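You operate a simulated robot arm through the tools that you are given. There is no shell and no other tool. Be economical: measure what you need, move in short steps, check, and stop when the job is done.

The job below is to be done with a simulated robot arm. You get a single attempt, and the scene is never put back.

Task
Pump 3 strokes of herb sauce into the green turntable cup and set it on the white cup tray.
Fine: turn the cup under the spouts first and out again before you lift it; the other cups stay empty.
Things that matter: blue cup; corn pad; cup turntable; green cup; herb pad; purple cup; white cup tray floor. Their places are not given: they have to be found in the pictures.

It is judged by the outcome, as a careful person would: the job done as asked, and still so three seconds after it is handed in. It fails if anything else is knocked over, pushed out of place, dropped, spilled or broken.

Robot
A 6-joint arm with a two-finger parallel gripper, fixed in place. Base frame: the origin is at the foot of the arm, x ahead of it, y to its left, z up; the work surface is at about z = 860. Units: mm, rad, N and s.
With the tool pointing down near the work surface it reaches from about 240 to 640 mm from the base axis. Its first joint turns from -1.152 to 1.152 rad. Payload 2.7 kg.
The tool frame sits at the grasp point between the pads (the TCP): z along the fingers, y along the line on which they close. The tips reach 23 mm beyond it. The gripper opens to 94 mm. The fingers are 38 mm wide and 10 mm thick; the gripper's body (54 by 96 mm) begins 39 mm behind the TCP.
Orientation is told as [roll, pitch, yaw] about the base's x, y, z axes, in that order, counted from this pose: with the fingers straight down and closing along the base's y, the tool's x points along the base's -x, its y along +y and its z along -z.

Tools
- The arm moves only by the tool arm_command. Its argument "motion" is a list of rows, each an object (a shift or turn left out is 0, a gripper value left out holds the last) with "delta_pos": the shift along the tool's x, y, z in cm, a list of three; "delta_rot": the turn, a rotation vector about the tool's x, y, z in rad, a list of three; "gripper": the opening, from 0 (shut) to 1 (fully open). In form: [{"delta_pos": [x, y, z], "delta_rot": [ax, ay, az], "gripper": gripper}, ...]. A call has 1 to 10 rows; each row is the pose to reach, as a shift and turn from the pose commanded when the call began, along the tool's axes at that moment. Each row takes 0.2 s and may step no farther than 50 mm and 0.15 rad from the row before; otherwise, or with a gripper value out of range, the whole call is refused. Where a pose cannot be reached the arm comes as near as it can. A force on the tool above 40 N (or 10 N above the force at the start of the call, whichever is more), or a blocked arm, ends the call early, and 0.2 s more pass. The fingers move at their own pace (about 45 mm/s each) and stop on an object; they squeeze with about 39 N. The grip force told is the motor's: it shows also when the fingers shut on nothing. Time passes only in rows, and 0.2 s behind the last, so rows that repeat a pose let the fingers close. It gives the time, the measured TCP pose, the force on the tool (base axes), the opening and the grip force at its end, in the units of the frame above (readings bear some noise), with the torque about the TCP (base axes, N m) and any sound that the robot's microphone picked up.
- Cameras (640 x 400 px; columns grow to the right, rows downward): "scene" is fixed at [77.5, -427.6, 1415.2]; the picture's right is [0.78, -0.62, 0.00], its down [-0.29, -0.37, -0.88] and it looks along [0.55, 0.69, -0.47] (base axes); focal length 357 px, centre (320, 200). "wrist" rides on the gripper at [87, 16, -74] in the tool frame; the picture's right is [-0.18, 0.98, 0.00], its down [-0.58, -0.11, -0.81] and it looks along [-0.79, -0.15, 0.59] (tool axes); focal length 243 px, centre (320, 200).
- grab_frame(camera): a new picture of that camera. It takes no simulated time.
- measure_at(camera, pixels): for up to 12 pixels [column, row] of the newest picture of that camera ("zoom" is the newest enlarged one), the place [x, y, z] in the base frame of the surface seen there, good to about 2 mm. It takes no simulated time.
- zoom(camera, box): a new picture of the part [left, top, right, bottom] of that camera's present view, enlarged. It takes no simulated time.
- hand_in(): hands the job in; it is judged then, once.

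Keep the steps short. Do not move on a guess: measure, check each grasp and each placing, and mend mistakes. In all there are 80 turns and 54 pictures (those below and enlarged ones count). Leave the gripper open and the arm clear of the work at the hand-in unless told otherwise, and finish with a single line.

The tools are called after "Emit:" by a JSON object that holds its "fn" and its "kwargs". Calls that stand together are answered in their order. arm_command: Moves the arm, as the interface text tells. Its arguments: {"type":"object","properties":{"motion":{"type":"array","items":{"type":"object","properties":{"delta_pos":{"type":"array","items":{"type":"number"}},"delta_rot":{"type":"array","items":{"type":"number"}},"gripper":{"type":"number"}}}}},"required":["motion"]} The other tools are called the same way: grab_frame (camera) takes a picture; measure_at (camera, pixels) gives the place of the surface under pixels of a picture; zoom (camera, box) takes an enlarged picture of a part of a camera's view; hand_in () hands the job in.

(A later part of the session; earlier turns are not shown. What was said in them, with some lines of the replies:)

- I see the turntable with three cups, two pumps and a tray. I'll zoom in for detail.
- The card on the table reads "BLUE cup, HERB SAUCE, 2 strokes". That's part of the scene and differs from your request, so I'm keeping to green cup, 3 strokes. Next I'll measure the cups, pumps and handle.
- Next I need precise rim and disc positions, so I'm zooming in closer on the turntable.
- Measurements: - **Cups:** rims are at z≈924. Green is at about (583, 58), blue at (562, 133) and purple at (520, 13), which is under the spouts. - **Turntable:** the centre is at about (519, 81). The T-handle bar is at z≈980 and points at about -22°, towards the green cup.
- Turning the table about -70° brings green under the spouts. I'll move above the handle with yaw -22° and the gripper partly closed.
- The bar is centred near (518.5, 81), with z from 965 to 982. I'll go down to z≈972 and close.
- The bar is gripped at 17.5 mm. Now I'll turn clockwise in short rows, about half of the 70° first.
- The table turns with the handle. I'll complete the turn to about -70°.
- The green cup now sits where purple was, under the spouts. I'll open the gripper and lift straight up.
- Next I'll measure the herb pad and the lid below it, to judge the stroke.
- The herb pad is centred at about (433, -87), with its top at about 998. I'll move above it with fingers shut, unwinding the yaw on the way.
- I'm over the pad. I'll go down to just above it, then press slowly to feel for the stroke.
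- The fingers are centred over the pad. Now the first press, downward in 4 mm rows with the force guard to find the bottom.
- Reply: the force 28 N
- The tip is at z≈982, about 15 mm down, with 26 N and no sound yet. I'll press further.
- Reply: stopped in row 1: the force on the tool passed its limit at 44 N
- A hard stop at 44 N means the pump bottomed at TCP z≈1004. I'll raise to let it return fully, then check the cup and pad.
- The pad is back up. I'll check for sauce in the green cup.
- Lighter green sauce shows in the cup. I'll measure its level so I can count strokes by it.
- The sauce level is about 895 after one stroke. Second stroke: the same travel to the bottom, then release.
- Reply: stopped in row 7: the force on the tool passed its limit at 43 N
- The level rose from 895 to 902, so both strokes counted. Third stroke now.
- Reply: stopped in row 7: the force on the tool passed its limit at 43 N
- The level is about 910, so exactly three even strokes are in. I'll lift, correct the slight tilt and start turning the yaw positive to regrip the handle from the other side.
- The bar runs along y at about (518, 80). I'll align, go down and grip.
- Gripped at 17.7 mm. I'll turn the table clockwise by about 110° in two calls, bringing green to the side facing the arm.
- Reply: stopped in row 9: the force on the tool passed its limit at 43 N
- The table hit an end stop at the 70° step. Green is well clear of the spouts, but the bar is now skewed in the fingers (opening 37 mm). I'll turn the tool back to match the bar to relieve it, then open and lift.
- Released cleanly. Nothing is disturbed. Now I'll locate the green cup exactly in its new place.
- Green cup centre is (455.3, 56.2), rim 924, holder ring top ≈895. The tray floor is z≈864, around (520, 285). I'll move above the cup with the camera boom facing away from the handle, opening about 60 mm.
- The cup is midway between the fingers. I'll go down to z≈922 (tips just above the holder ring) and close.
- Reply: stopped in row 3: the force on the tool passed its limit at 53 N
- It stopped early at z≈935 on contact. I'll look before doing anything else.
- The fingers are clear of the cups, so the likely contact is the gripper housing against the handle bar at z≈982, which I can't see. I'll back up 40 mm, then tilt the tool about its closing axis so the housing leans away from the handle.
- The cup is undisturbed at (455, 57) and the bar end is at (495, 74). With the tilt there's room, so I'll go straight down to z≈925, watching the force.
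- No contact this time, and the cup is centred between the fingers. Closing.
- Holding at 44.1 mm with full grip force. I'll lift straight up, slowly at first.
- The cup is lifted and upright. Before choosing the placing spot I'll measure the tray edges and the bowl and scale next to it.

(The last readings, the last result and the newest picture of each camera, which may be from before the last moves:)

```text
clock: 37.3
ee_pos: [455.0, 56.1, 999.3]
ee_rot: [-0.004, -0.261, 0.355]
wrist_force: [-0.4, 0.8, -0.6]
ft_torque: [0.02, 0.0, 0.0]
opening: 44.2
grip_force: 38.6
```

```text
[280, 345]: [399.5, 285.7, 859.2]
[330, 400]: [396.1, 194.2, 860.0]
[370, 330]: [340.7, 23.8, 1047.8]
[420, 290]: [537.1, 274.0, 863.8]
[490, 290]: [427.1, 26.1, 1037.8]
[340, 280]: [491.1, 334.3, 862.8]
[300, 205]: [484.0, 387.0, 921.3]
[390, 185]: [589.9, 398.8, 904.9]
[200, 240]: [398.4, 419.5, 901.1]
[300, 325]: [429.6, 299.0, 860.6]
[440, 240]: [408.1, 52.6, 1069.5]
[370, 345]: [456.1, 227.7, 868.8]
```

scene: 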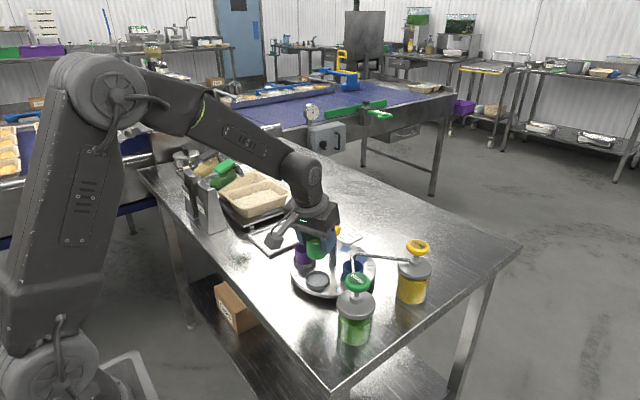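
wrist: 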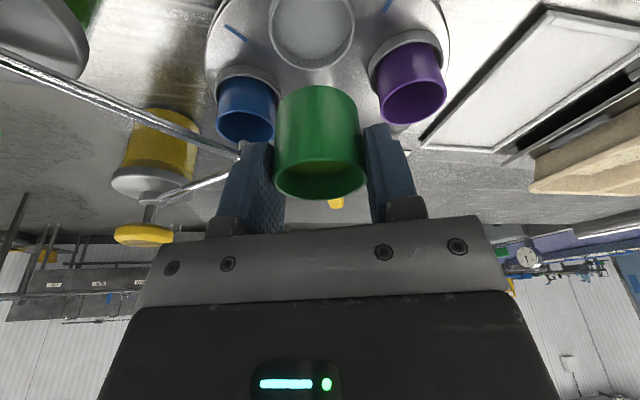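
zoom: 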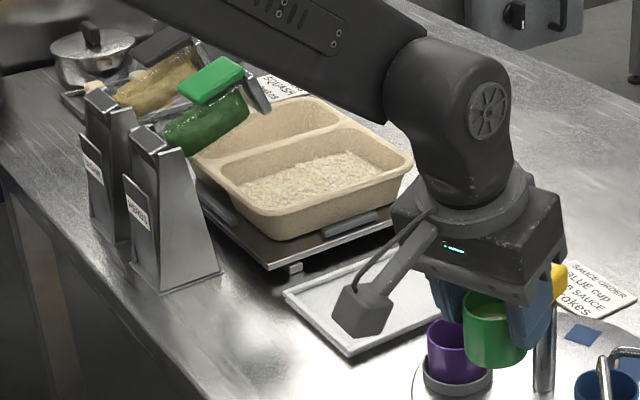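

The tray floor is about 863.5, and its middle is near (515, 280), clear of the bowl. I'll carry the cup level at this height to above (515, 278).

Emit:
{"fn": "arm_command", "kwargs": {"motion": [{"delta_pos": [-0.64, 0.94, 0.17]}, {"delta_pos": [-1.93, 2.81, 0.52]}, {"delta_pos": [-3.48, 5.06, 0.93]}, {"delta_pos": [-5.03, 7.3, 1.34]}, {"delta_pos": [-6.57, 9.55, 1.75]}, {"delta_pos": [-8.12, 11.8, 2.17]}, {"delta_pos": [-9.67, 14.05, 2.58]}, {"delta_pos": [-11.2, 16.3, 2.99]}, {"delta_pos": [-12.4, 18.0, 3.31]}, {"delta_pos": [-12.89, 18.73, 3.44]}]}}

Emit:
{"fn": "zoom", "kwargs": {"camera": "scene", "box": [200, 140, 380, 300]}}

Emit:
{"fn": "grab_frame", "kwargs": {"camera": "wrist"}}

```text
clock: 39.5
ee_pos: [515.7, 280.0, 998.4]
ee_rot: [-0.004, -0.264, 0.354]
wrist_force: [-0.1, -0.1, -1.0]
ft_torque: [0.0, -0.04, 0.0]
opening: 44.4
grip_force: 39.0
```

```text
2.50 times, centred on (290, 220) of scene
```

zoom: 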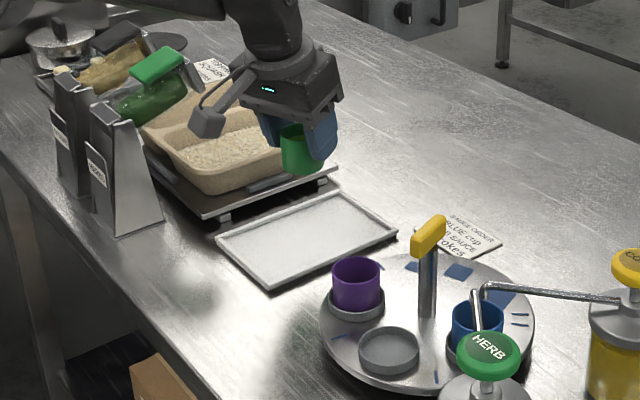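

```text
18 pictures are left
```

wrist: 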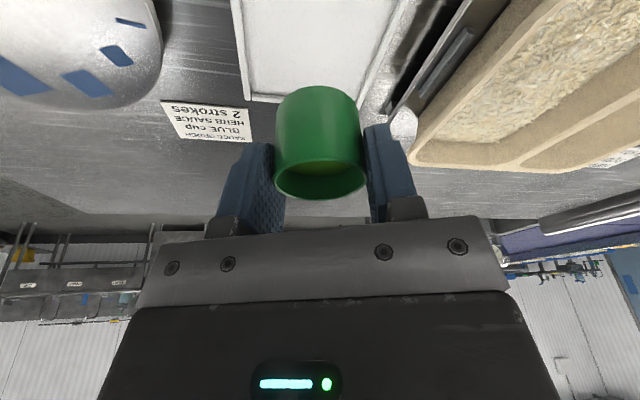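

Tray fully visible now; I'll measure its corners, floor and the bowl/scale edge, plus the holder pocket floor (where the cup stood).

Emit:
{"fn": "measure_at", "kwargs": {"camera": "zoom", "pixels": [[219, 237], [335, 193], [396, 233], [270, 289], [310, 240], [330, 222], [275, 250], [235, 192], [333, 170], [280, 160], [390, 350], [390, 360]]}}

```text
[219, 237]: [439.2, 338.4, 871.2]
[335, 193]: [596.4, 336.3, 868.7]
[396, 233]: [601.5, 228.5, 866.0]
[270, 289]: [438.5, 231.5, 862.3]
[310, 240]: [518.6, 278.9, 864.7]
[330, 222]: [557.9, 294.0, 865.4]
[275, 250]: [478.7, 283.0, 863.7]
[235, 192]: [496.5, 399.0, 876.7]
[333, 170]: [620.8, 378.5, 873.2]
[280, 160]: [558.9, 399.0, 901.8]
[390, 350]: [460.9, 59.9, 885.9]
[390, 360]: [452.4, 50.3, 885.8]
```

The tray spans x 438–600 and y 230–338, with its floor at 864.3. The holder pocket was at 885.8, so the cup should touch at TCP z≈904. I'll go down in two stages.

Emit:
{"fn": "arm_command", "kwargs": {"motion": [{"delta_pos": [0.4, 0, 1.5]}, {"delta_pos": [0.91, 0, 3.38]}, {"delta_pos": [1.43, 0, 5.3]}, {"delta_pos": [1.95, 0, 7.24]}, {"delta_pos": [2.21, 0, 8.2]}, {"delta_pos": [2.21, 0, 8.2]}]}}

Emit:
{"fn": "arm_command", "kwargs": {"motion": [{"delta_pos": [0.05, 0, 0.19]}, {"delta_pos": [0.1, 0, 0.39]}, {"delta_pos": [0.16, 0, 0.58]}, {"delta_pos": [0.21, 0, 0.78]}, {"delta_pos": [0.21, 0, 0.78]}]}}

Emit:
{"fn": "zoom", "kwargs": {"camera": "scene", "box": [230, 180, 350, 270]}}

```text
clock: 40.9
ee_pos: [514.6, 278.8, 912.7]
ee_rot: [-0.006, -0.261, 0.355]
wrist_force: [-0.4, 0.0, -0.6]
ft_torque: [0.01, 0.04, -0.02]
opening: 44.1
grip_force: 38.7
```

```text
clock: 42.1
ee_pos: [514.3, 278.8, 905.4]
ee_rot: [-0.005, -0.26, 0.353]
wrist_force: [0.5, -0.3, -0.8]
ft_torque: [-0.01, -0.02, 0.0]
opening: 44.3
grip_force: 38.6
```

```text
4.44 times, centred on (290, 225) of scene
```

zoom: 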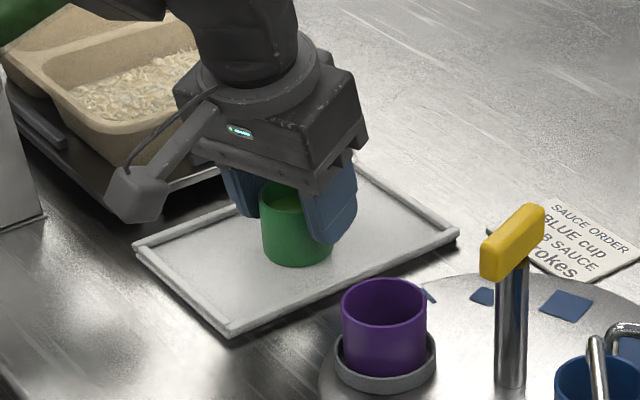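

No contact force yet, about 1 mm to go. I'll lower in 0.5 mm rows until a light load shows.

Emit:
{"fn": "arm_command", "kwargs": {"motion": [{"delta_pos": [0.013, 0, 0.05]}, {"delta_pos": [0.026, 0, 0.1]}, {"delta_pos": [0.039, 0, 0.15]}, {"delta_pos": [0.039, 0, 0.15]}]}}

```text
clock: 43.1
ee_pos: [514.4, 278.7, 904.1]
ee_rot: [-0.005, -0.262, 0.353]
wrist_force: [-0.7, -1.4, 5.6]
ft_torque: [-0.01, 0.03, -0.01]
opening: 44.2
grip_force: 39.0
```

Contact (5.6 N up). Opening slowly, then straight up.

Emit:
{"fn": "arm_command", "kwargs": {"motion": [{"gripper": 0.52}, {"gripper": 0.56}, {"gripper": 0.62}, {"gripper": 0.64}, {"gripper": 0.64}]}}

Emit:
{"fn": "arm_command", "kwargs": {"motion": [{"delta_pos": [-0.26, 0, -0.97]}, {"delta_pos": [-0.78, 0, -2.9]}, {"delta_pos": [-1.56, 0, -5.8]}, {"delta_pos": [-2.34, 0, -8.7]}, {"delta_pos": [-3.4, 0, -12.5]}, {"delta_pos": [-3.4, 0, -12.5]}]}}

Emit:
{"fn": "zoom", "kwargs": {"camera": "scene", "box": [200, 160, 440, 350]}}

```text
clock: 44.3
ee_pos: [514.9, 279.2, 904.5]
ee_rot: [-0.005, -0.261, 0.353]
wrist_force: [0.4, -0.4, -0.1]
ft_torque: [0.0, 0.03, -0.03]
opening: 60.1
grip_force: 0.1
```

```text
clock: 45.7
ee_pos: [513.2, 279.5, 1033.1]
ee_rot: [-0.005, -0.263, 0.355]
wrist_force: [-0.3, 0.2, -0.4]
ft_torque: [-0.04, -0.01, 0.0]
opening: 60.3
grip_force: 0.0
```

```text
2.11 times, centred on (320, 255) of scene
```

zoom: 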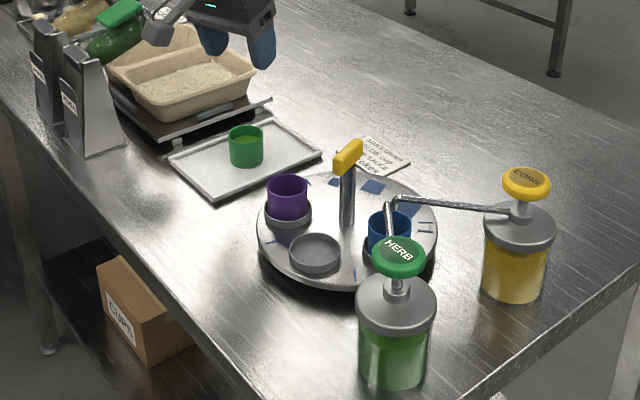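

The green cup stands on the tray. I'll raise the arm further, open fully, and do a last check of the cup contents.

Emit:
{"fn": "arm_command", "kwargs": {"motion": [{"delta_pos": [0, 0, -4], "gripper": 1.0}, {"delta_pos": [0, 0, -8]}, {"delta_pos": [0, 0, -10]}, {"delta_pos": [0, 0, -10]}]}}

Emit:
{"fn": "zoom", "kwargs": {"camera": "scene", "box": [250, 190, 390, 300]}}

Emit:
{"fn": "measure_at", "kwargs": {"camera": "zoom", "pixels": [[150, 151], [199, 151], [174, 140], [174, 160]]}}

```text
clock: 46.7
ee_pos: [490.3, 271.1, 1129.6]
ee_rot: [-0.007, -0.262, 0.355]
wrist_force: [-0.1, 0.0, -0.5]
ft_torque: [0.01, -0.02, 0.0]
opening: 94.3
grip_force: 0.1
```

```text
3.64 times, centred on (320, 245) of scene
```

zoom: 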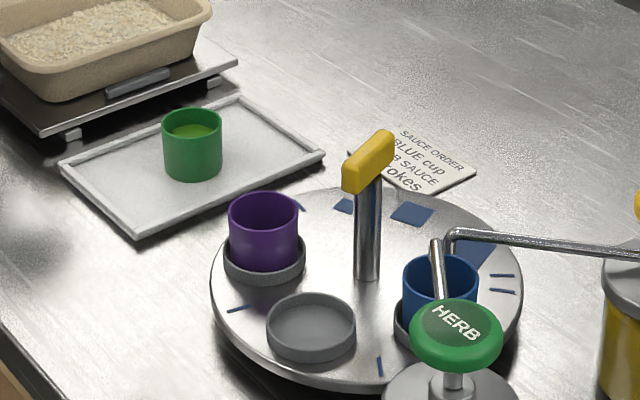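

```text
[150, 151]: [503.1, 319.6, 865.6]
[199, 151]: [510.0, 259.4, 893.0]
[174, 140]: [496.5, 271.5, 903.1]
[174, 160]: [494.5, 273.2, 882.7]
```

The cup is upright on the tray with its sauce. Purple and blue are still in their holders, nothing is spilled, and the arm is clear with the gripper open. Handing in.

Emit:
{"fn": "hand_in", "kwargs": {}}

```text
The job is handed in.
```

The green cup got 3 strokes of herb sauce and is standing upright on the white cup tray; the other cups got no sauce, although the arm bumped something once, probably the turntable handle, with nothing visibly moved.
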